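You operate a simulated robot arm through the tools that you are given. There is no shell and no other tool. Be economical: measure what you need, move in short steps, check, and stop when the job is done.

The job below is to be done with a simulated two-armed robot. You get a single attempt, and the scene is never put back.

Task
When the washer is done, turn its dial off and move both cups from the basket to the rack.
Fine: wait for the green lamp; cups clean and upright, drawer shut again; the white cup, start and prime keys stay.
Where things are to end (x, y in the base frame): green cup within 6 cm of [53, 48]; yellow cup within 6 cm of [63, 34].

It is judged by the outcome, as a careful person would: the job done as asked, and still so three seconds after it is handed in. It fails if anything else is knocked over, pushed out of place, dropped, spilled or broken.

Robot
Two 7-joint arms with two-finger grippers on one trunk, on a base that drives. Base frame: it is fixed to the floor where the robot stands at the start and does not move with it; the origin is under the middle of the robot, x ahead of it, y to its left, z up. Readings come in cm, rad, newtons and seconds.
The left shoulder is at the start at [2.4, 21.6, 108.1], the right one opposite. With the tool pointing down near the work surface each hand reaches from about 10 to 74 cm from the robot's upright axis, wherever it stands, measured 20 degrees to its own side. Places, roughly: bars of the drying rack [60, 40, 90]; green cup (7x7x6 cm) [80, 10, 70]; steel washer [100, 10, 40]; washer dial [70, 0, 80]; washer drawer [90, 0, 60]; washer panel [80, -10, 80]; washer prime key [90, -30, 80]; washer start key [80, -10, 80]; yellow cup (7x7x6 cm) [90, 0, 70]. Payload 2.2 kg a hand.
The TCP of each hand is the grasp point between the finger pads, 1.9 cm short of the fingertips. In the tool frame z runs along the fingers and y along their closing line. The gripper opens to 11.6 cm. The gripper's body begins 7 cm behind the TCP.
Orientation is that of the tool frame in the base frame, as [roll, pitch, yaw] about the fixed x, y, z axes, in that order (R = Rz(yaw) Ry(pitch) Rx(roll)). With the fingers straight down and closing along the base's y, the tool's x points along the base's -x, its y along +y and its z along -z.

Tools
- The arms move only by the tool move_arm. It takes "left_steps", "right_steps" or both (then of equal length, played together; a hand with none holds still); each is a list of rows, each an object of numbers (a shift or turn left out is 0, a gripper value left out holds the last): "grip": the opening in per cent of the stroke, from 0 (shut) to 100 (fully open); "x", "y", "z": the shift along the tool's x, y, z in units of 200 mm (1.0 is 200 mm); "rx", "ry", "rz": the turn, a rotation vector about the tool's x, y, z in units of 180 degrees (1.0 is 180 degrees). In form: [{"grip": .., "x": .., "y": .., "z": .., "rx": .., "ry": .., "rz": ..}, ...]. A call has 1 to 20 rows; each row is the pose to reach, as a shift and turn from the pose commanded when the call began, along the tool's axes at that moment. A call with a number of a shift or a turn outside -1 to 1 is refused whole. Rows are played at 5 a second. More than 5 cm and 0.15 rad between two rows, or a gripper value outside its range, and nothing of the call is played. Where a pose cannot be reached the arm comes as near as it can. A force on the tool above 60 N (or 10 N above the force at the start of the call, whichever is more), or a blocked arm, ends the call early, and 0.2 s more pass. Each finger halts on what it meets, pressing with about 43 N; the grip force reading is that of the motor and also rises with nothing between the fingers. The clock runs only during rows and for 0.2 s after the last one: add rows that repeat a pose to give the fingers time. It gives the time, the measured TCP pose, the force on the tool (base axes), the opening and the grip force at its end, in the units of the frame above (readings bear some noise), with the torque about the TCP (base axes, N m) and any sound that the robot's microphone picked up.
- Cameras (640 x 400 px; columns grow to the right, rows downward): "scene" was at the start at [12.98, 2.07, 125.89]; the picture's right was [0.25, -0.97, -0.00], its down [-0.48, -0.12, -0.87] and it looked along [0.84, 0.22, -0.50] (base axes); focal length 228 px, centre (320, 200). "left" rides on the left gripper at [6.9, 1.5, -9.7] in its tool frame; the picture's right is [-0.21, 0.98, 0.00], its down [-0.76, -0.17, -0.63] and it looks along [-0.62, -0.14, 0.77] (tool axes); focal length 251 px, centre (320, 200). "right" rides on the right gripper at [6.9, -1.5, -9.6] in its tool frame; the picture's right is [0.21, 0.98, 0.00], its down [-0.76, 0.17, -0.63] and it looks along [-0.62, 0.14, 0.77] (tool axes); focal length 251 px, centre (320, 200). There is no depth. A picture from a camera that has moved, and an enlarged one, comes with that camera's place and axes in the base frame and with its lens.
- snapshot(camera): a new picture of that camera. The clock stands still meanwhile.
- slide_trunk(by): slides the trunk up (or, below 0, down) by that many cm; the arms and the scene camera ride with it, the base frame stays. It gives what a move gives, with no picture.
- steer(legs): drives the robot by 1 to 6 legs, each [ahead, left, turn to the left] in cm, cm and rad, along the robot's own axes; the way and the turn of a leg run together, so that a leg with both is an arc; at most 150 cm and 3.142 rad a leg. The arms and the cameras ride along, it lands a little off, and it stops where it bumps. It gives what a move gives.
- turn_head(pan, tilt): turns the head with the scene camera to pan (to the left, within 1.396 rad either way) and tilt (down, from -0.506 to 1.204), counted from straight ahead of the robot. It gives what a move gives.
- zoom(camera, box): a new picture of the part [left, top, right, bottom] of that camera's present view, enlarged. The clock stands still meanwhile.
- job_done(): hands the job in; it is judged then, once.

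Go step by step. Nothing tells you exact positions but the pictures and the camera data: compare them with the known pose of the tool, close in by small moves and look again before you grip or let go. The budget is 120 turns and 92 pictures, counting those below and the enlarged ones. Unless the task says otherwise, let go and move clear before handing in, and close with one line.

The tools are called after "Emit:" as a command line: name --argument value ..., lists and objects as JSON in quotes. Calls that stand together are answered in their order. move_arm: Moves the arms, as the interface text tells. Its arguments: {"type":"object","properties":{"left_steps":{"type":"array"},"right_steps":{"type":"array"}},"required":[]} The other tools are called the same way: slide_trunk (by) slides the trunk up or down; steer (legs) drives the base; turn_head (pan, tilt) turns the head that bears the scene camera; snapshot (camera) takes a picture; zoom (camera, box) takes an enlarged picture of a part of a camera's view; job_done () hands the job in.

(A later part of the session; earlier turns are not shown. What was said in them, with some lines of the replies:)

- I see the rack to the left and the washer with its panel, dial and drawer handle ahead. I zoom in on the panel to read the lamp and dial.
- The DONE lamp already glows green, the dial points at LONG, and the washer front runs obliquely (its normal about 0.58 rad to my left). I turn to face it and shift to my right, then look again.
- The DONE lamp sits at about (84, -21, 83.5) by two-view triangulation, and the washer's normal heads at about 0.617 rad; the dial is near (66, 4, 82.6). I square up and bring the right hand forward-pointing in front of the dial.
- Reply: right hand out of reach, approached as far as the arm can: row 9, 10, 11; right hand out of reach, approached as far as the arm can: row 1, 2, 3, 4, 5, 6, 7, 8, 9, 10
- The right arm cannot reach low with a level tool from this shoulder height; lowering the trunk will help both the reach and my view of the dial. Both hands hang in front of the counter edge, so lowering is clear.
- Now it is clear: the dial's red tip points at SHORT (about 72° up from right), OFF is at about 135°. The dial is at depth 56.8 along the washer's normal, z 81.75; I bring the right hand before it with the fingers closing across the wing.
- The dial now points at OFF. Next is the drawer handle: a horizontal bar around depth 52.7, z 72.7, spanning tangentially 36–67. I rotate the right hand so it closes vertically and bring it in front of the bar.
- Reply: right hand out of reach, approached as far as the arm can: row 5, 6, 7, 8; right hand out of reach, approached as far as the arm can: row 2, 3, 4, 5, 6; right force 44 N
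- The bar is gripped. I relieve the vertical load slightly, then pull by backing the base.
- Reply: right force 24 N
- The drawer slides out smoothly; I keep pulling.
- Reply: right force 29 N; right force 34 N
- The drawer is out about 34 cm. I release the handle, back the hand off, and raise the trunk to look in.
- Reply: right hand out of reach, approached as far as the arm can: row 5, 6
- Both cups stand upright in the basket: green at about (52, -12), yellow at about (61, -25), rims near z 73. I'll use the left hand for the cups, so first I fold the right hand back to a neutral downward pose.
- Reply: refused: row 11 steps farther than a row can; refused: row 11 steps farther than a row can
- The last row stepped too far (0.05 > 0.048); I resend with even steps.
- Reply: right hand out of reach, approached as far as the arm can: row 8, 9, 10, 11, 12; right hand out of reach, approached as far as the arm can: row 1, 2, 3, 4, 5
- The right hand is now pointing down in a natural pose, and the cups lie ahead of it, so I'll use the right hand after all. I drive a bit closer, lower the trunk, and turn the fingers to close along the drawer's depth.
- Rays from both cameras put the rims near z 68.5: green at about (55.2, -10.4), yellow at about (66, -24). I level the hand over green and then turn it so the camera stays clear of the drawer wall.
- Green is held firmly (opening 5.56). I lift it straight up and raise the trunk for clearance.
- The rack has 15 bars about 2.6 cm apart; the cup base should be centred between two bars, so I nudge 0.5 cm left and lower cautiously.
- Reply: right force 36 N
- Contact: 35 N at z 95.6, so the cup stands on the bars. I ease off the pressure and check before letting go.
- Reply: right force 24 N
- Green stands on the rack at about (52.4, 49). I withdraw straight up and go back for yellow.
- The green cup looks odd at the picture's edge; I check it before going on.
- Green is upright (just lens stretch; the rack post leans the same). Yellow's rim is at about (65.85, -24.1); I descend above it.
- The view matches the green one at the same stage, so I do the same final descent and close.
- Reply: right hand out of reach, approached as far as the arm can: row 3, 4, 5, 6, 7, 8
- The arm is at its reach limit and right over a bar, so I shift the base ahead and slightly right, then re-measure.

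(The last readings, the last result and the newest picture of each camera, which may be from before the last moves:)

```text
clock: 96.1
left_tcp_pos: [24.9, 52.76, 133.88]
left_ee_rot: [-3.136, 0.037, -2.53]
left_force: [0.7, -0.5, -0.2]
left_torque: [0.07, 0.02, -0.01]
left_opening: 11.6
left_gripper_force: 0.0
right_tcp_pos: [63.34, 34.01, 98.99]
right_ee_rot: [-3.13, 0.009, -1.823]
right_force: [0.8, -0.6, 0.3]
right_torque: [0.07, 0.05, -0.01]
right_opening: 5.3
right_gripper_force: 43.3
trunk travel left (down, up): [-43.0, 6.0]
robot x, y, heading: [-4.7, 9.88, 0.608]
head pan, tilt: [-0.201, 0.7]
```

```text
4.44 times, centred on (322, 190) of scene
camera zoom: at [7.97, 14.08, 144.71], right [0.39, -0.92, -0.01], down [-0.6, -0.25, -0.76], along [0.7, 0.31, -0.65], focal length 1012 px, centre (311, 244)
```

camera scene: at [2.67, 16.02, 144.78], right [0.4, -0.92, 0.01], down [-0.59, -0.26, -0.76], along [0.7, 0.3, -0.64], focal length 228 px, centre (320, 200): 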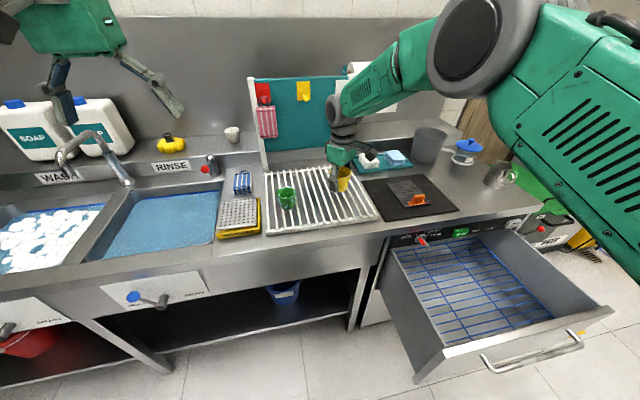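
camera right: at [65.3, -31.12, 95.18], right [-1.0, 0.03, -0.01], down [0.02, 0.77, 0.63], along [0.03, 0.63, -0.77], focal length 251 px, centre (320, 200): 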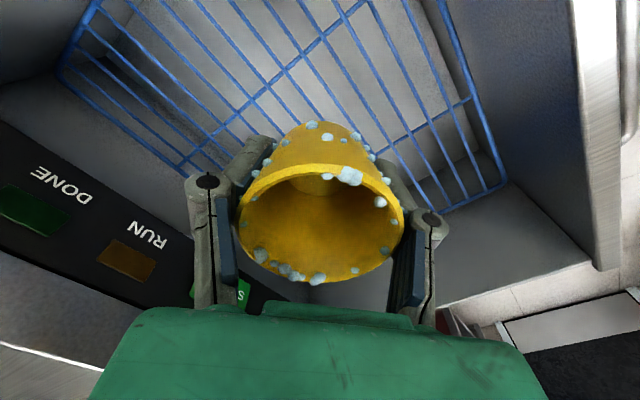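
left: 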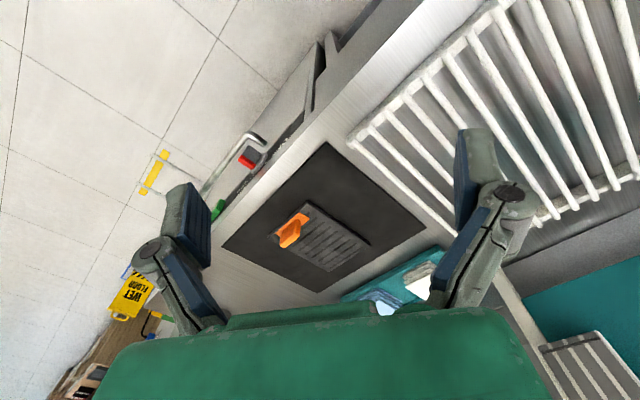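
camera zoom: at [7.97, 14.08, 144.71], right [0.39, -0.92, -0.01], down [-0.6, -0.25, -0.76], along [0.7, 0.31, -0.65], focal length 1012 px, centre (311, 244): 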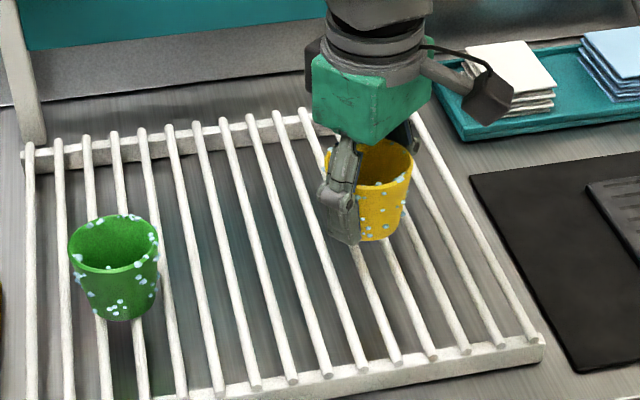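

The robot is swaying slowly; I wait for it to settle before lowering.

Emit:
move_arm --right_steps '[{}, {}, {}, {}, {}, {}, {}, {}]'

Emit:
move_arm --right_steps '[{}, {}, {}, {}, {}, {}]'

Emit:
move_arm --right_steps '[{}, {}, {}, {}, {}, {}]'

```text
clock: 97.9
left_tcp_pos: [25.01, 52.62, 133.96]
left_ee_rot: [-3.137, 0.036, -2.532]
left_force: [0.3, -1.2, 0.0]
left_torque: [0.1, 0.01, 0.01]
left_opening: 11.62
left_gripper_force: 0.1
right_tcp_pos: [63.58, 33.96, 99.04]
right_ee_rot: [-3.13, 0.008, -1.822]
right_force: [0.9, -0.8, -0.5]
right_torque: [0.11, 0.03, -0.01]
right_opening: 5.3
right_gripper_force: 43.1
trunk travel left (down, up): [-43.0, 6.0]
robot x, y, heading: [-4.83, 9.9, 0.61]
head pan, tilt: [-0.201, 0.7]
```

```text
clock: 99.3
left_tcp_pos: [23.23, 55.3, 133.64]
left_ee_rot: [-3.114, 0.035, -2.524]
left_force: [-0.4, -0.5, -0.4]
left_torque: [-0.05, -0.04, 0.01]
left_opening: 11.59
left_gripper_force: 0.0
right_tcp_pos: [62.03, 36.14, 99.34]
right_ee_rot: [-3.115, -0.005, -1.817]
right_force: [-0.3, 0.8, 0.1]
right_torque: [-0.07, -0.03, 0.0]
right_opening: 5.3
right_gripper_force: 42.9
trunk travel left (down, up): [-43.0, 6.0]
robot x, y, heading: [-4.9, 10.17, 0.605]
head pan, tilt: [-0.201, 0.7]
```

```text
clock: 100.7
left_tcp_pos: [24.62, 53.17, 133.93]
left_ee_rot: [-3.133, 0.037, -2.53]
left_force: [-0.6, 0.5, 0.3]
left_torque: [-0.01, 0.06, 0.01]
left_opening: 11.6
left_gripper_force: 0.1
right_tcp_pos: [63.21, 34.24, 99.07]
right_ee_rot: [-3.128, 0.006, -1.819]
right_force: [1.0, -0.5, 0.5]
right_torque: [0.04, 0.0, 0.01]
right_opening: 5.27
right_gripper_force: 42.7
trunk travel left (down, up): [-43.0, 6.0]
robot x, y, heading: [-4.37, 9.7, 0.609]
head pan, tilt: [-0.201, 0.7]
```

There is a sustained rocking of about ±1.5 cm with the high trunk and stretched arm. I'll raise and retract the hand, lower the trunk, and bring the base closer for a stiffer posture.

Emit:
move_arm --right_steps '[{"z": -0.12}, {"z": -0.25}, {"z": -0.38, "x": 0.04, "y": 0.03}, {"z": -0.5, "x": 0.08, "y": 0.06}, {"z": -0.6, "x": 0.12, "y": 0.1}, {"z": -0.7, "x": 0.16, "y": 0.13}, {"z": -0.7, "x": 0.19, "y": 0.16}, {"z": -0.7, "x": 0.19, "y": 0.16}]'

Emit:
slide_trunk --by -14

Emit:
move_arm --right_steps '[{}, {}, {}, {}, {}]'

Emit:
move_arm --right_steps '[{}, {}, {}]'

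Emit:
snapshot --camera "scene"

```text
clock: 102.5
left_tcp_pos: [24.83, 53.01, 134.0]
left_ee_rot: [-3.135, 0.037, -2.532]
left_force: [0.8, -0.7, 0.0]
left_torque: [0.05, 0.05, -0.02]
left_opening: 11.6
left_gripper_force: 0.0
right_tcp_pos: [59.25, 31.31, 113.01]
right_ee_rot: [-3.129, 0.007, -1.821]
right_force: [0.3, -1.6, 0.0]
right_torque: [0.05, 0.05, 0.03]
right_opening: 5.27
right_gripper_force: 43.1
trunk travel left (down, up): [-43.0, 6.0]
robot x, y, heading: [-4.5, 10.17, 0.61]
head pan, tilt: [-0.201, 0.7]
```

```text
clock: 104.2
left_tcp_pos: [24.65, 53.11, 119.91]
left_ee_rot: [-3.134, 0.037, -2.531]
left_force: [1.1, -0.3, 1.3]
left_torque: [0.05, 0.06, 0.03]
left_opening: 11.63
left_gripper_force: 0.0
right_tcp_pos: [58.98, 31.39, 99.17]
right_ee_rot: [-3.127, 0.008, -1.821]
right_force: [0.1, -1.6, 0.4]
right_torque: [0.06, 0.02, -0.01]
right_opening: 5.28
right_gripper_force: 43.3
trunk travel left (down, up): [-29.0, 20.0]
robot x, y, heading: [-4.42, 9.93, 0.606]
head pan, tilt: [-0.201, 0.7]
```

```text
clock: 105.4
left_tcp_pos: [23.6, 54.38, 119.72]
left_ee_rot: [-3.123, 0.038, -2.527]
left_force: [0.3, 0.9, -0.3]
left_torque: [-0.03, -0.04, 0.0]
left_opening: 11.62
left_gripper_force: 0.0
right_tcp_pos: [58.25, 32.53, 99.3]
right_ee_rot: [-3.118, 0.0, -1.819]
right_force: [-0.8, 0.4, -0.6]
right_torque: [-0.04, -0.02, 0.01]
right_opening: 5.27
right_gripper_force: 43.1
trunk travel left (down, up): [-29.0, 20.0]
robot x, y, heading: [-4.89, 10.11, 0.606]
head pan, tilt: [-0.201, 0.7]
```

```text
clock: 106.2
left_tcp_pos: [24.03, 53.88, 119.82]
left_ee_rot: [-3.126, 0.036, -2.529]
left_force: [-0.1, 0.6, -0.5]
left_torque: [-0.02, 0.01, -0.01]
left_opening: 11.59
left_gripper_force: 0.1
right_tcp_pos: [58.61, 32.12, 99.18]
right_ee_rot: [-3.121, 0.004, -1.817]
right_force: [-0.3, 1.5, 0.5]
right_torque: [0.02, -0.04, 0.03]
right_opening: 5.25
right_gripper_force: 42.9
trunk travel left (down, up): [-29.0, 20.0]
robot x, y, heading: [-4.5, 10.01, 0.611]
head pan, tilt: [-0.201, 0.7]
```

```text
28 pictures are left
camera scene: at [6.86, 15.49, 130.75], right [0.4, -0.92, 0.0], down [-0.6, -0.25, -0.76], along [0.7, 0.3, -0.65], focal length 228 px, centre (320, 200)
```

scene: 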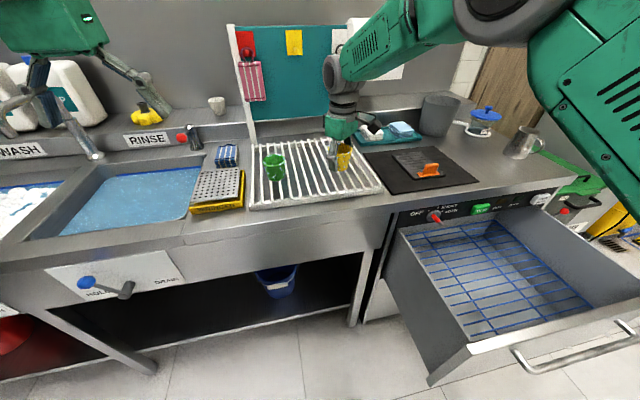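

Emit:
steer --legs '[[3.5, 0, 0]]'

Emit:
move_arm --right_steps '[{}, {}, {}, {}, {}, {}, {}, {}, {}, {}, {}, {}, {}, {}, {}]'

Emit:
move_arm --right_steps '[{}, {}, {}]'

Emit:
move_arm --right_steps '[{}, {}, {}]'

```text
clock: 107.0
left_tcp_pos: [26.52, 55.66, 119.9]
left_ee_rot: [-3.125, 0.04, -2.527]
left_force: [0.0, -0.9, 0.9]
left_torque: [0.01, -0.03, 0.0]
left_opening: 11.62
left_gripper_force: 0.1
right_tcp_pos: [61.19, 33.82, 99.56]
right_ee_rot: [-3.122, 0.006, -1.818]
right_force: [-0.4, -0.5, -0.2]
right_torque: [0.01, -0.02, -0.02]
right_opening: 5.25
right_gripper_force: 42.9
trunk travel left (down, up): [-29.0, 20.0]
robot x, y, heading: [-1.84, 12.38, 0.609]
head pan, tilt: [-0.201, 0.7]
```

```text
clock: 110.2
left_tcp_pos: [26.37, 56.11, 119.89]
left_ee_rot: [-3.124, 0.042, -2.528]
left_force: [0.2, -1.0, -0.3]
left_torque: [0.0, -0.02, -0.06]
left_opening: 11.61
left_gripper_force: 0.0
right_tcp_pos: [60.94, 34.18, 99.5]
right_ee_rot: [-3.119, 0.003, -1.819]
right_force: [-0.4, -0.2, -0.5]
right_torque: [0.0, 0.0, 0.01]
right_opening: 5.26
right_gripper_force: 42.7
trunk travel left (down, up): [-29.0, 20.0]
robot x, y, heading: [-2.13, 12.19, 0.605]
head pan, tilt: [-0.201, 0.7]
```

```text
clock: 111.0
left_tcp_pos: [26.43, 55.94, 119.88]
left_ee_rot: [-3.125, 0.041, -2.527]
left_force: [0.3, -0.2, -0.1]
left_torque: [0.03, -0.01, 0.02]
left_opening: 11.6
left_gripper_force: 0.1
right_tcp_pos: [61.05, 34.2, 99.5]
right_ee_rot: [-3.119, 0.003, -1.819]
right_force: [1.0, -0.1, -0.6]
right_torque: [0.02, -0.02, 0.01]
right_opening: 5.26
right_gripper_force: 42.9
trunk travel left (down, up): [-29.0, 20.0]
robot x, y, heading: [-1.7, 12.17, 0.61]
head pan, tilt: [-0.201, 0.7]
```

```text
clock: 111.8
left_tcp_pos: [26.46, 55.88, 119.95]
left_ee_rot: [-3.124, 0.04, -2.529]
left_force: [-1.4, 0.3, 0.1]
left_torque: [-0.03, 0.01, 0.01]
left_opening: 11.59
left_gripper_force: 0.1
right_tcp_pos: [60.93, 34.26, 99.37]
right_ee_rot: [-3.118, 0.001, -1.819]
right_force: [-0.1, 0.5, -0.7]
right_torque: [0.0, 0.02, -0.01]
right_opening: 5.25
right_gripper_force: 43.6
trunk travel left (down, up): [-29.0, 20.0]
robot x, y, heading: [-1.76, 12.46, 0.61]
head pan, tilt: [-0.201, 0.7]
```

Now it is steady. I shift to the chosen gap and lower partway, then look.

Emit:
move_arm --right_steps '[{"x": -0.02, "y": -0.035}, {"x": -0.037, "y": -0.073}, {"x": -0.037, "y": -0.073, "z": 0.05}, {"x": -0.037, "y": -0.073, "z": 0.1}, {"x": -0.037, "y": -0.073, "z": 0.1}, {"x": -0.037, "y": -0.073, "z": 0.1}, {"x": -0.037, "y": -0.073, "z": 0.1}, {"x": -0.037, "y": -0.073, "z": 0.1}]'

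Emit:
zoom --camera "scene" --box '[250, 120, 394, 210]'

```text
clock: 113.7
left_tcp_pos: [26.37, 55.91, 119.87]
left_ee_rot: [-3.126, 0.041, -2.529]
left_force: [0.2, -0.7, 0.0]
left_torque: [0.02, -0.01, 0.04]
left_opening: 11.6
left_gripper_force: 0.1
right_tcp_pos: [62.79, 34.63, 97.48]
right_ee_rot: [-3.118, 0.003, -1.818]
right_force: [-0.8, -0.4, -0.4]
right_torque: [-0.01, -0.01, -0.04]
right_opening: 5.19
right_gripper_force: 42.7
trunk travel left (down, up): [-29.0, 20.0]
robot x, y, heading: [-2.21, 11.95, 0.607]
head pan, tilt: [-0.201, 0.7]
```

```text
4.44 times, centred on (322, 165) of scene
camera zoom: at [9.42, 17.78, 130.75], right [0.4, -0.92, 0.0], down [-0.59, -0.26, -0.76], along [0.7, 0.3, -0.65], focal length 1012 px, centre (311, 356)
```

zoom: 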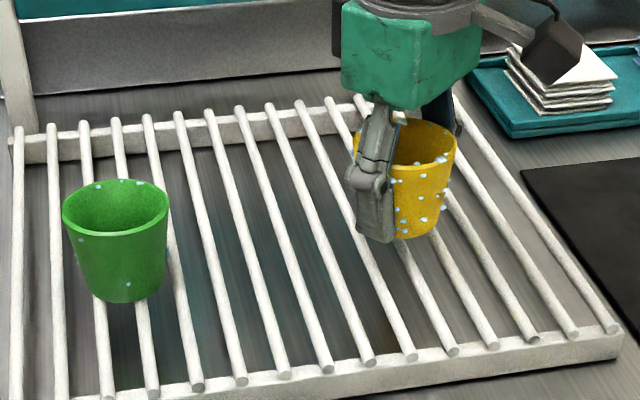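

The base centre lies midway between two bars. I lower to contact.

Emit:
move_arm --right_steps '[{"z": 0.04}, {"z": 0.08}, {"z": 0.1}, {"z": 0.115}, {"z": 0.125}, {"z": 0.125}]'

Emit:
zoom --camera "scene" --box '[290, 130, 386, 190]'

```text
clock: 115.0
left_tcp_pos: [26.19, 55.81, 119.92]
left_ee_rot: [-3.123, 0.043, -2.527]
left_force: [0.3, 0.0, -0.2]
left_torque: [-0.01, -0.03, 0.0]
left_opening: 11.6
left_gripper_force: 0.1
right_tcp_pos: [62.8, 34.51, 95.45]
right_ee_rot: [-3.117, 0.007, -1.817]
right_force: [2.6, -1.4, 23.7]
right_torque: [0.08, 0.35, 0.04]
right_opening: 5.21
right_gripper_force: 42.7
trunk travel left (down, up): [-29.0, 20.0]
robot x, y, heading: [-1.76, 12.2, 0.609]
head pan, tilt: [-0.201, 0.7]
```

```text
6.67 times, centred on (338, 160) of scene
camera zoom: at [9.07, 17.58, 130.82], right [0.4, -0.92, 0.0], down [-0.59, -0.26, -0.76], along [0.7, 0.3, -0.65], focal length 1518 px, centre (200, 467)
```

zoom: 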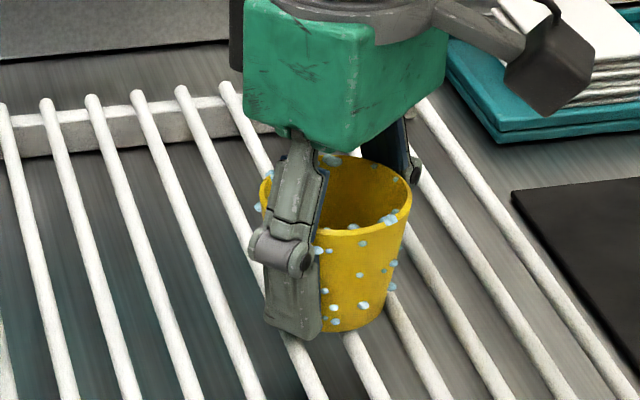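

The cup touches, but by the picture its centre is nearly over one bar. I lift 1 cm, shift 0.8 cm left to sit between two bars, and set down again.

Emit:
move_arm --right_steps '[{"z": -0.03}, {"z": -0.06}, {"z": -0.06, "x": -0.013, "y": 0.015}, {"z": -0.06, "x": -0.026, "y": 0.03}, {"z": -0.06, "x": -0.026, "y": 0.03}, {"z": -0.03, "x": -0.026, "y": 0.03}, {"z": -0.01, "x": -0.026, "y": 0.03}, {"z": 0.0, "x": -0.026, "y": 0.03}, {"z": 0.0, "x": -0.026, "y": 0.03}]'

Emit:
zoom --camera "scene" --box '[290, 130, 386, 190]'

```text
clock: 117.0
left_tcp_pos: [26.19, 55.84, 119.99]
left_ee_rot: [-3.122, 0.044, -2.528]
left_force: [-0.3, 0.1, -0.6]
left_torque: [-0.02, -0.01, 0.0]
left_opening: 11.59
left_gripper_force: 0.1
right_tcp_pos: [62.19, 35.19, 95.43]
right_ee_rot: [-3.115, 0.009, -1.82]
right_force: [5.4, 0.6, 27.2]
right_torque: [0.15, 0.33, -0.02]
right_opening: 5.28
right_gripper_force: 43.2
trunk travel left (down, up): [-29.0, 20.0]
robot x, y, heading: [-1.77, 12.11, 0.611]
head pan, tilt: [-0.201, 0.7]
```

```text
6.67 times, centred on (338, 160) of scene
camera zoom: at [9.07, 17.63, 130.83], right [0.4, -0.92, 0.0], down [-0.59, -0.26, -0.76], along [0.7, 0.3, -0.65], focal length 1518 px, centre (200, 467)
```

zoom: 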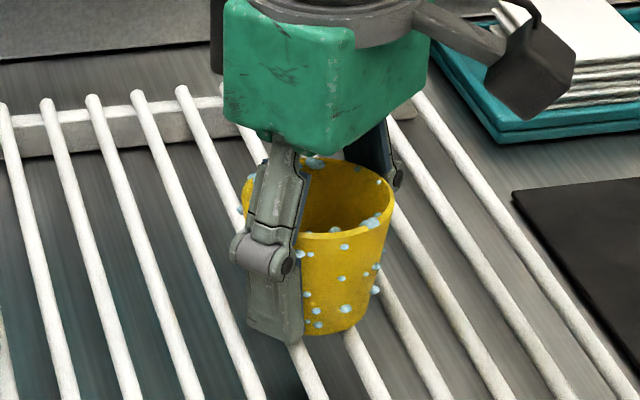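

Now it straddles two bars evenly. I ease the pressure and open.

Emit:
move_arm --right_steps '[{"z": -0.015}, {"z": -0.02}, {"z": -0.025, "grip": 50}, {"z": -0.025, "grip": 58}, {"z": -0.025, "grip": 70}, {"z": -0.025, "grip": 85}, {"z": -0.025, "grip": 85}]'

Emit:
zoom --camera "scene" --box '[250, 120, 394, 210]'

Emit:
snapshot --camera "right"

```text
clock: 118.7
left_tcp_pos: [26.33, 55.96, 119.96]
left_ee_rot: [-3.125, 0.042, -2.528]
left_force: [0.6, -0.3, 0.0]
left_torque: [-0.02, 0.03, -0.02]
left_opening: 11.59
left_gripper_force: 0.1
right_tcp_pos: [62.29, 35.2, 95.51]
right_ee_rot: [-3.118, 0.002, -1.819]
right_force: [-0.2, -0.3, -0.1]
right_torque: [0.02, 0.04, 0.01]
right_opening: 9.86
right_gripper_force: 0.1
trunk travel left (down, up): [-29.0, 20.0]
robot x, y, heading: [-1.77, 11.85, 0.61]
head pan, tilt: [-0.201, 0.7]
```

```text
4.44 times, centred on (322, 165) of scene
camera zoom: at [9.41, 17.79, 130.75], right [0.4, -0.92, 0.0], down [-0.59, -0.26, -0.76], along [0.7, 0.3, -0.65], focal length 1012 px, centre (311, 356)
```

zoom: 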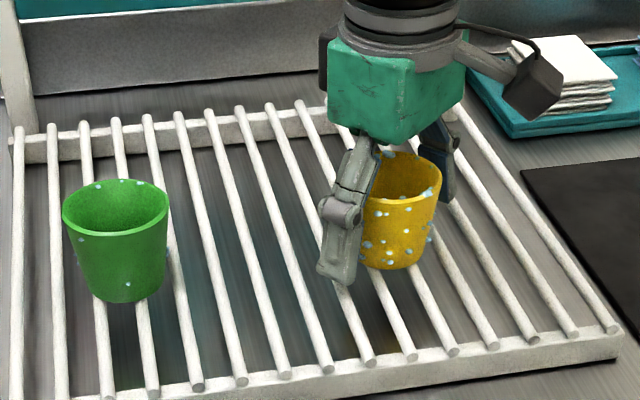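

```text
23 pictures are left
camera right: at [61.95, 28.18, 105.21], right [-1.0, 0.03, -0.02], down [0.01, 0.78, 0.63], along [0.04, 0.63, -0.78], focal length 251 px, centre (320, 200)
```

right: 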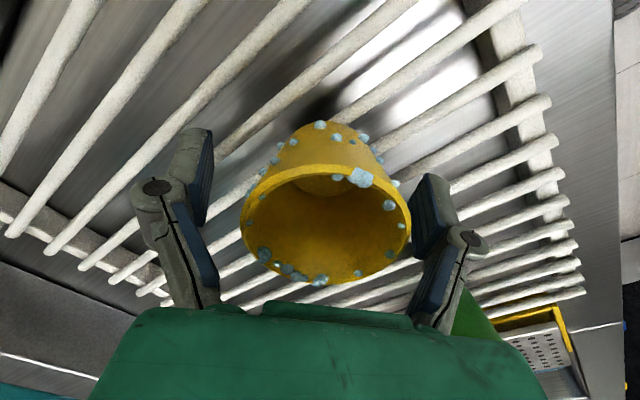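

Both cups stand on the rack (yellow at about (62.3, 35.2)). I withdraw the hand upward, then back away to go and shut the drawer.

Emit:
move_arm --right_steps '[{"z": -0.05, "grip": 95}, {"z": -0.2, "grip": 100}, {"z": -0.4}, {"z": -0.6}, {"z": -0.7}, {"z": -0.7}]'

Emit:
steer --legs '[[-45, 0, 0]]'

Emit:
snapshot --camera "scene"

```text
clock: 120.0
left_tcp_pos: [26.37, 55.86, 119.82]
left_ee_rot: [-3.123, 0.039, -2.528]
left_force: [0.1, -0.1, 0.4]
left_torque: [-0.04, 0.03, -0.05]
left_opening: 11.57
left_gripper_force: 0.0
right_tcp_pos: [61.91, 35.11, 109.59]
right_ee_rot: [-3.118, 0.003, -1.819]
right_force: [-0.1, -0.8, -0.2]
right_torque: [0.0, -0.05, 0.0]
right_opening: 11.6
right_gripper_force: 0.0
trunk travel left (down, up): [-29.0, 20.0]
robot x, y, heading: [-1.87, 11.83, 0.608]
head pan, tilt: [-0.201, 0.7]
```

```text
clock: 122.7
left_tcp_pos: [-10.36, 30.71, 119.95]
left_ee_rot: [-3.125, 0.038, -2.518]
left_force: [0.6, 0.0, -0.5]
left_torque: [0.01, 0.01, -0.02]
left_opening: 11.6
left_gripper_force: 0.1
right_tcp_pos: [25.32, 10.07, 109.61]
right_ee_rot: [-3.119, 0.003, -1.81]
right_force: [0.0, -0.2, -0.2]
right_torque: [0.02, 0.01, -0.02]
right_opening: 11.61
right_gripper_force: 0.0
trunk travel left (down, up): [-29.0, 20.0]
robot x, y, heading: [-38.42, -13.3, 0.619]
head pan, tilt: [-0.201, 0.7]
```

```text
22 pictures are left
camera scene: at [-26.95, -7.65, 130.75], right [0.4, -0.91, 0.0], down [-0.59, -0.26, -0.76], along [0.7, 0.31, -0.65], focal length 228 px, centre (320, 200)
```

scene: 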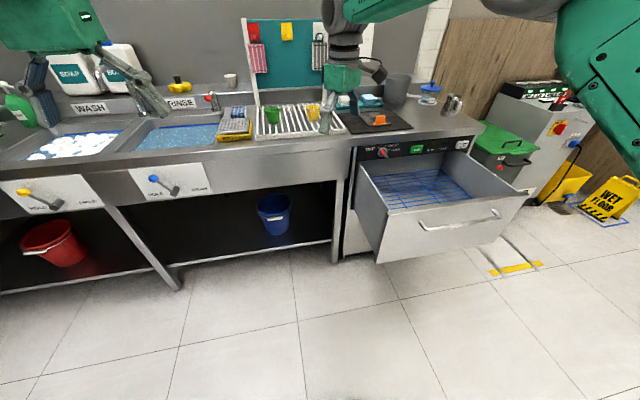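

Emit:
move_arm --right_steps '[{"rz": 0.04, "x": 0.1, "y": 0.085, "grip": 50}, {"rz": 0.08, "x": 0.2, "y": 0.17, "grip": 0}, {"rz": 0.12, "x": 0.3, "y": 0.255}, {"rz": 0.16, "x": 0.4, "y": 0.34}, {"rz": 0.2, "x": 0.5, "y": 0.425}, {"rz": 0.226, "x": 0.568, "y": 0.489}, {"rz": 0.226, "x": 0.568, "y": 0.489}]'

Emit:
steer --legs '[[0, -43, 0]]'

Emit:
move_arm --right_steps '[{"ry": -0.045}, {"ry": -0.09}, {"ry": -0.135}, {"ry": -0.18}, {"ry": -0.225}, {"ry": -0.27}, {"ry": -0.315}, {"ry": -0.36}, {"ry": -0.405}, {"ry": -0.45}, {"ry": -0.475}, {"ry": -0.5}, {"ry": -0.5}]'

Emit:
snapshot --camera "scene"

```text
clock: 124.3
left_tcp_pos: [-10.62, 30.4, 120.01]
left_ee_rot: [-3.126, 0.041, -2.519]
left_force: [-0.3, -0.2, -0.4]
left_torque: [0.01, 0.01, -0.02]
left_opening: 11.61
left_gripper_force: 0.0
right_tcp_pos: [12.98, 1.32, 109.46]
right_ee_rot: [-3.126, 0.02, -2.521]
right_force: [0.4, 0.1, -0.5]
right_torque: [-0.02, -0.01, 0.02]
right_opening: 0.0
right_gripper_force: 28.6
trunk travel left (down, up): [-29.0, 20.0]
robot x, y, heading: [-37.44, -13.87, 0.614]
head pan, tilt: [-0.201, 0.7]
```

```text
clock: 127.0
left_tcp_pos: [14.32, -4.88, 119.95]
left_ee_rot: [-3.125, 0.042, -2.518]
left_force: [0.1, 0.8, -0.5]
left_torque: [-0.01, 0.05, 0.02]
left_opening: 11.61
left_gripper_force: 0.0
right_tcp_pos: [38.01, -34.1, 109.41]
right_ee_rot: [-3.125, 0.019, -2.519]
right_force: [0.1, -0.9, -0.5]
right_torque: [0.0, 0.01, 0.01]
right_opening: 0.0
right_gripper_force: 28.5
trunk travel left (down, up): [-29.0, 20.0]
robot x, y, heading: [-13.17, -48.67, 0.617]
head pan, tilt: [-0.201, 0.7]
```

```text
clock: 129.8
left_tcp_pos: [14.09, -4.96, 120.21]
left_ee_rot: [-3.122, 0.048, -2.517]
left_force: [0.0, 0.4, -0.2]
left_torque: [-0.01, -0.05, -0.03]
left_opening: 11.59
left_gripper_force: 0.1
right_tcp_pos: [38.24, -34.67, 111.29]
right_ee_rot: [0.554, 1.515, 1.154]
right_force: [-0.4, -0.7, -0.2]
right_torque: [-0.01, 0.06, 0.01]
right_opening: 0.0
right_gripper_force: 28.5
trunk travel left (down, up): [-29.0, 20.0]
robot x, y, heading: [-13.13, -49.1, 0.623]
head pan, tilt: [-0.201, 0.7]
```

```text
21 pictures are left
camera scene: at [-2.27, -42.82, 130.62], right [0.43, -0.9, 0.0], down [-0.59, -0.29, -0.75], along [0.68, 0.33, -0.66], focal length 228 px, centre (320, 200)
```

scene: 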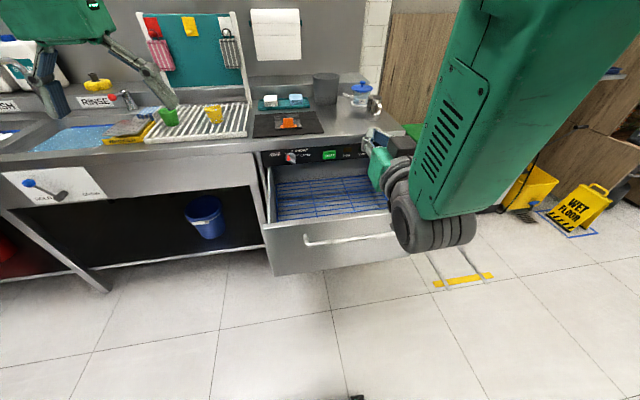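

Emit:
slide_trunk --by -28.5

Emit:
move_arm --right_steps '[{"x": 0.15}, {"x": 0.3}, {"x": 0.45}, {"x": 0.6}, {"x": 0.75}, {"x": 0.83}, {"x": 0.83}]'

Emit:
snapshot --camera "scene"

Emit:
snapshot --camera "right"

```text
clock: 132.7
left_tcp_pos: [13.88, -4.99, 91.68]
left_ee_rot: [-3.123, 0.048, -2.52]
left_force: [0.1, -0.4, 0.1]
left_torque: [-0.04, 0.02, -0.02]
left_opening: 11.6
left_gripper_force: 0.0
right_tcp_pos: [38.42, -34.91, 82.0]
right_ee_rot: [0.812, 1.53, 1.406]
right_force: [0.9, 0.3, -0.6]
right_torque: [0.0, 0.01, -0.04]
right_opening: 0.0
right_gripper_force: 28.3
trunk travel left (down, up): [-0.5, 48.5]
robot x, y, heading: [-13.34, -49.17, 0.617]
head pan, tilt: [-0.201, 0.7]
```

```text
clock: 134.3
left_tcp_pos: [13.95, -4.9, 91.63]
left_ee_rot: [-3.122, 0.047, -2.518]
left_force: [-0.5, 0.9, 0.0]
left_torque: [0.01, -0.03, -0.02]
left_opening: 11.58
left_gripper_force: 0.1
right_tcp_pos: [38.01, -34.13, 64.66]
right_ee_rot: [-0.691, 1.541, -0.07]
right_force: [0.5, 0.1, -0.6]
right_torque: [0.02, -0.03, 0.03]
right_opening: 0.01
right_gripper_force: 28.7
trunk travel left (down, up): [-0.5, 48.5]
robot x, y, heading: [-13.27, -48.57, 0.616]
head pan, tilt: [-0.201, 0.7]
```

```text
20 pictures are left
camera scene: at [-2.12, -43.05, 102.27], right [0.4, -0.91, 0.0], down [-0.59, -0.26, -0.76], along [0.7, 0.31, -0.65], focal length 228 px, centre (320, 200)
```

scene: 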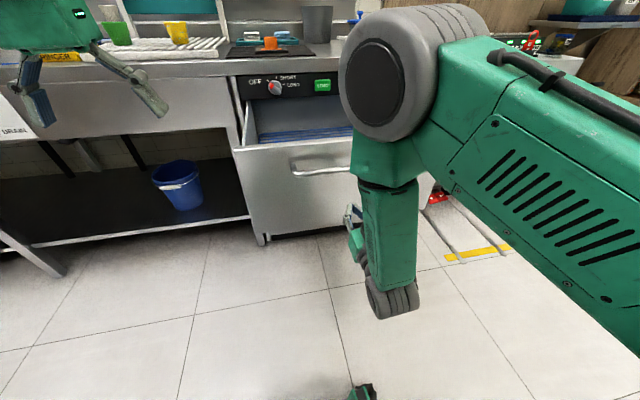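

```text
19 pictures are left
camera right: at [31.4, -40.91, 57.59], right [-0.56, 0.79, -0.23], down [-0.63, -0.23, 0.74], along [0.53, 0.56, 0.63], focal length 251 px, centre (320, 200)
```

right: 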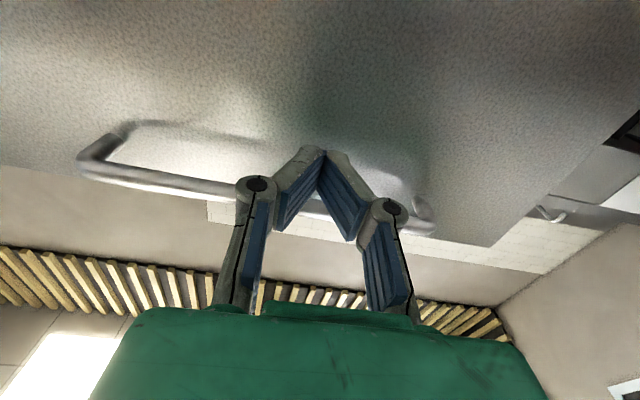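

The fist is level below the handle (z 64.7, in the drawer's middle). I tuck the left hand up and back, then push the drawer shut by driving forward.

Emit:
move_arm --left_steps '[{"z": -0.15, "x": 0.12}, {"z": -0.3, "x": 0.24}, {"z": -0.45, "x": 0.36}, {"z": -0.6, "x": 0.48}, {"z": -0.7, "x": 0.5}, {"z": -0.7, "x": 0.5}]'

Emit:
steer --legs '[[20, 0, 0]]'

Emit:
snapshot --camera "scene"

```text
clock: 135.7
left_tcp_pos: [5.08, -10.79, 105.22]
left_ee_rot: [-3.123, 0.046, -2.518]
left_force: [-0.3, 0.0, -1.0]
left_torque: [0.02, 0.0, 0.02]
left_opening: 11.59
left_gripper_force: 0.1
right_tcp_pos: [38.02, -34.0, 64.56]
right_ee_rot: [-0.675, 1.543, -0.051]
right_force: [0.6, -0.9, 0.1]
right_torque: [0.03, 0.03, 0.03]
right_opening: 0.0
right_gripper_force: 28.2
trunk travel left (down, up): [-0.5, 48.5]
robot x, y, heading: [-13.29, -48.82, 0.623]
head pan, tilt: [-0.201, 0.7]
```

```text
clock: 137.2
left_tcp_pos: [21.52, 0.72, 105.14]
left_ee_rot: [-3.122, 0.045, -2.52]
left_force: [0.6, 0.2, -0.9]
left_torque: [-0.02, -0.01, 0.0]
left_opening: 11.61
left_gripper_force: 0.0
right_tcp_pos: [54.41, -22.65, 64.55]
right_ee_rot: [-0.683, 1.542, -0.064]
right_force: [0.3, -0.2, -0.4]
right_torque: [0.01, 0.01, 0.02]
right_opening: 0.0
right_gripper_force: 28.7
trunk travel left (down, up): [-0.5, 48.5]
robot x, y, heading: [3.06, -37.58, 0.614]
head pan, tilt: [-0.201, 0.7]
```

```text
18 pictures are left
camera scene: at [14.13, -31.51, 102.26], right [0.4, -0.92, 0.0], down [-0.59, -0.26, -0.76], along [0.7, 0.31, -0.65], focal length 228 px, centre (320, 200)
```

scene: 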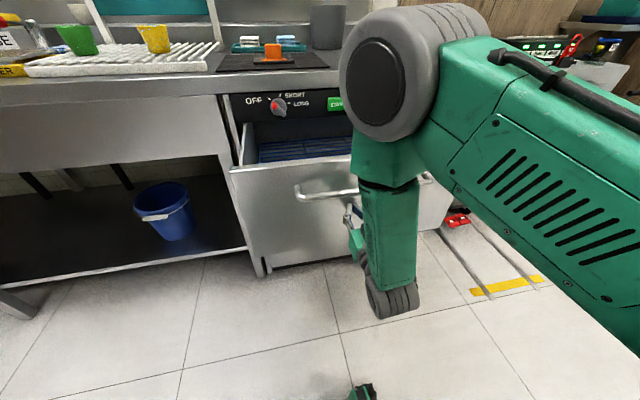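

Emit:
steer --legs '[[20, 0, 0]]'

Emit:
snapshot --camera "scene"

```text
clock: 138.8
left_tcp_pos: [37.8, 12.33, 105.27]
left_ee_rot: [-3.121, 0.047, -2.521]
left_force: [0.2, -0.2, -0.9]
left_torque: [-0.02, 0.03, 0.0]
left_opening: 11.58
left_gripper_force: 0.1
right_tcp_pos: [70.74, -10.94, 64.76]
right_ee_rot: [-0.644, 1.541, -0.022]
right_force: [0.2, 0.2, -0.5]
right_torque: [0.01, -0.02, 0.01]
right_opening: 0.01
right_gripper_force: 28.7
trunk travel left (down, up): [-0.5, 48.5]
robot x, y, heading: [19.39, -25.45, 0.617]
head pan, tilt: [-0.201, 0.7]
```

```text
17 pictures are left
camera scene: at [30.56, -19.81, 102.26], right [0.4, -0.91, 0.0], down [-0.59, -0.26, -0.76], along [0.7, 0.31, -0.65], focal length 228 px, centre (320, 200)
```

scene: 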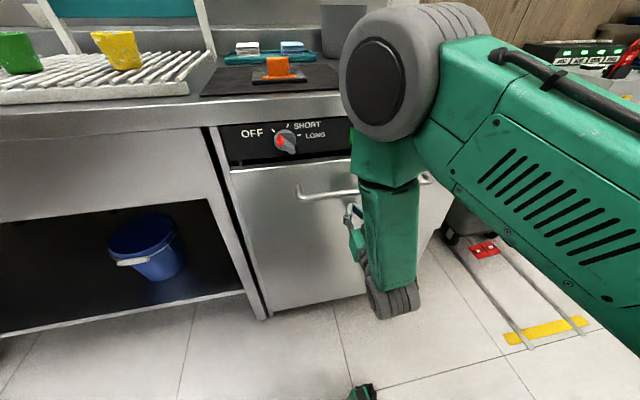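

Nearly shut; I push the last few centimetres gently.

Emit:
steer --legs '[[3, 0, 0]]'

Emit:
zoom --camera "scene" --box '[190, 100, 390, 225]'

```text
clock: 139.7
left_tcp_pos: [40.15, 13.89, 105.35]
left_ee_rot: [-3.122, 0.047, -2.521]
left_force: [0.8, 0.4, -0.8]
left_torque: [-0.05, 0.01, -0.01]
left_opening: 11.59
left_gripper_force: 0.0
right_tcp_pos: [73.04, -9.28, 64.7]
right_ee_rot: [-0.609, 1.541, 0.012]
right_force: [0.5, -0.2, -0.2]
right_torque: [0.02, -0.02, -0.02]
right_opening: 0.01
right_gripper_force: 27.9
trunk travel left (down, up): [-0.5, 48.5]
robot x, y, heading: [21.8, -23.99, 0.618]
head pan, tilt: [-0.201, 0.7]
```

```text
3.20 times, centred on (290, 162) of scene
camera zoom: at [33.03, -18.07, 102.25], right [0.4, -0.92, 0.0], down [-0.59, -0.26, -0.76], along [0.7, 0.31, -0.65], focal length 729 px, centre (416, 320)
```

zoom: 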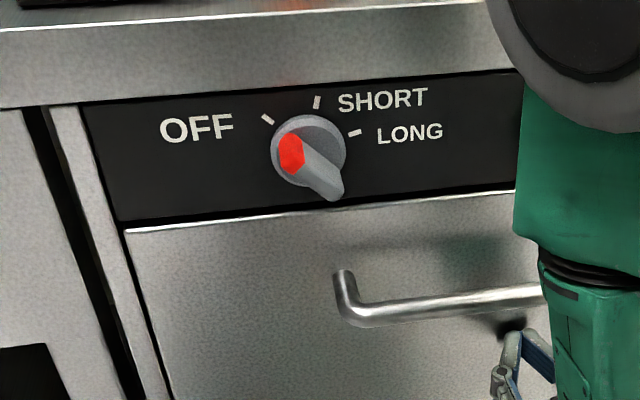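

Emit:
steer --legs '[[2, 0, 0]]'

Emit:
snapshot --camera "right"

```text
clock: 140.5
left_tcp_pos: [40.89, 14.06, 105.61]
left_ee_rot: [-3.126, 0.053, -2.522]
left_force: [-0.9, 0.4, 0.5]
left_torque: [-0.03, -0.02, -0.01]
left_opening: 11.57
left_gripper_force: 0.0
right_tcp_pos: [73.59, -9.23, 65.11]
right_ee_rot: [-0.55, 1.536, 0.072]
right_force: [-6.0, -1.9, 2.4]
right_torque: [0.0, 0.02, 0.0]
right_opening: 0.6
right_gripper_force: 28.5
trunk travel left (down, up): [-0.5, 48.5]
robot x, y, heading: [23.12, -23.05, 0.613]
head pan, tilt: [-0.201, 0.7]
stopped in leg 1: the force on the tool passed its limit at 85 N (the readings are from after the stop); the commanded pose is now the measured one
```

```text
15 pictures are left
camera right: at [66.91, -16.0, 57.98], right [-0.56, 0.79, -0.23], down [-0.64, -0.24, 0.73], along [0.53, 0.56, 0.64], focal length 251 px, centre (320, 200)
```

right: 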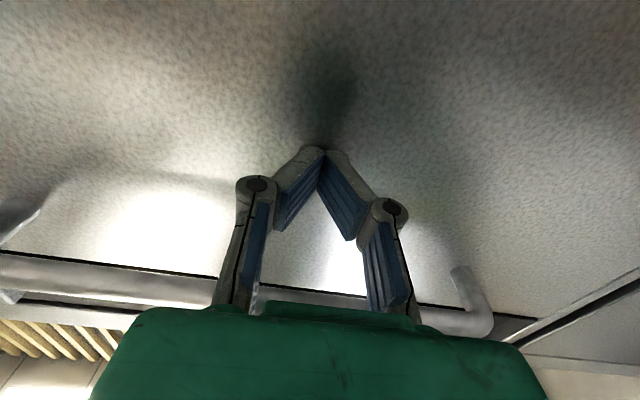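

Contact with a hard stop: the drawer is shut. I back away and check the whole scene.

Emit:
steer --legs '[[-35, 0, 0]]'

Emit:
slide_trunk --by 25

Emit:
turn_head --pan 0.1 --tilt 0.6

Emit:
snapshot --camera "scene"

```text
clock: 142.8
left_tcp_pos: [12.08, -6.24, 105.58]
left_ee_rot: [-3.124, 0.054, -2.522]
left_force: [0.3, 0.3, -1.0]
left_torque: [-0.01, 0.01, 0.02]
left_opening: 11.63
left_gripper_force: 0.1
right_tcp_pos: [44.83, -29.6, 65.13]
right_ee_rot: [-0.541, 1.535, 0.08]
right_force: [0.7, -0.5, -0.5]
right_torque: [-0.01, 0.01, 0.02]
right_opening: 0.0
right_gripper_force: 28.8
trunk travel left (down, up): [-0.5, 48.5]
robot x, y, heading: [-5.8, -43.52, 0.612]
head pan, tilt: [-0.201, 0.7]
```

```text
clock: 145.4
left_tcp_pos: [11.84, -6.17, 130.73]
left_ee_rot: [-3.124, 0.056, -2.522]
left_force: [0.5, -0.8, 0.2]
left_torque: [-0.03, -0.02, -0.01]
left_opening: 11.61
left_gripper_force: 0.1
right_tcp_pos: [44.68, -29.56, 90.15]
right_ee_rot: [-0.519, 1.535, 0.102]
right_force: [0.1, 0.4, 0.2]
right_torque: [0.01, 0.02, 0.04]
right_opening: 0.0
right_gripper_force: 28.4
trunk travel left (down, up): [-25.5, 23.5]
robot x, y, heading: [-5.69, -43.58, 0.616]
head pan, tilt: [-0.201, 0.7]
```

```text
clock: 146.2
left_tcp_pos: [11.86, -6.37, 130.7]
left_ee_rot: [-3.123, 0.055, -2.52]
left_force: [-0.2, -1.4, -0.2]
left_torque: [-0.02, 0.0, 0.01]
left_opening: 11.6
left_gripper_force: 0.0
right_tcp_pos: [44.65, -29.5, 90.2]
right_ee_rot: [-0.516, 1.534, 0.107]
right_force: [-0.3, -0.6, 0.5]
right_torque: [-0.02, -0.01, -0.02]
right_opening: 0.02
right_gripper_force: 28.1
trunk travel left (down, up): [-25.5, 23.5]
robot x, y, heading: [-5.8, -43.17, 0.616]
head pan, tilt: [0.099, 0.6]
```

```text
14 pictures are left
camera scene: at [4.19, -35.28, 128.13], right [0.65, -0.76, 0.0], down [-0.43, -0.37, -0.82], along [0.62, 0.54, -0.57], focal length 228 px, centre (320, 200)
```

scene: 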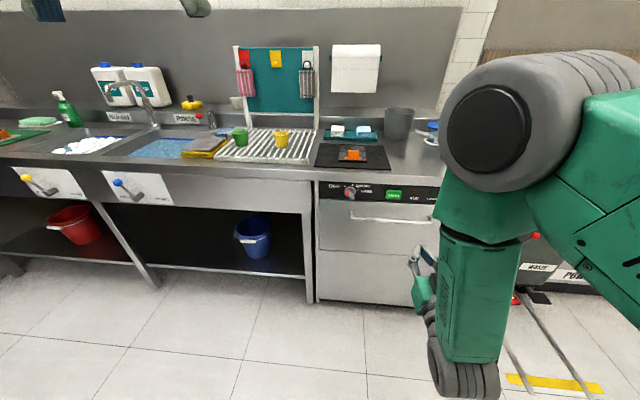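

Emit:
zoom --camera "scene" --box '[200, 110, 328, 190]'

Emit:
zoom --camera "scene" --box '[305, 165, 449, 255]'

```text
5.00 times, centred on (264, 150) of scene
camera zoom: at [4.19, -35.28, 128.13], right [0.65, -0.76, 0.0], down [-0.43, -0.37, -0.82], along [0.62, 0.54, -0.57], focal length 1139 px, centre (600, 450)
```

zoom: 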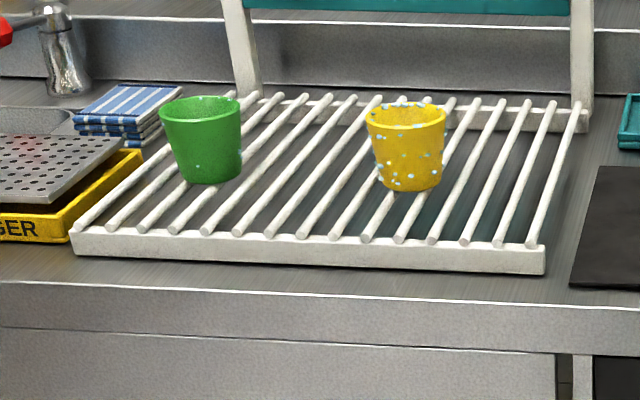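

```text
4.44 times, centred on (377, 210) of scene
camera zoom: at [4.19, -35.28, 128.13], right [0.65, -0.76, 0.0], down [-0.43, -0.37, -0.82], along [0.62, 0.54, -0.57], focal length 1012 px, centre (67, 156)
```

zoom: 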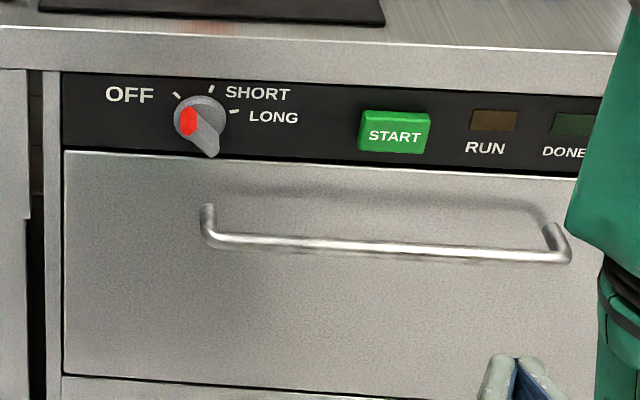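

Both cups stand upright on the rack, the drawer is flush, the dial is at OFF with the lamps out, and nothing else has moved. The hands are clear, so I hand the job in.

Emit:
job_done

```text
The job is handed in.
```

The washer had finished (green DONE lamp lit), so I turned its dial to OFF. Both cups are upright on the rack: green at about (52, 49) and yellow at about (62, 35). The drawer is shut, and I did not touch the white cup or the start and prime keys.
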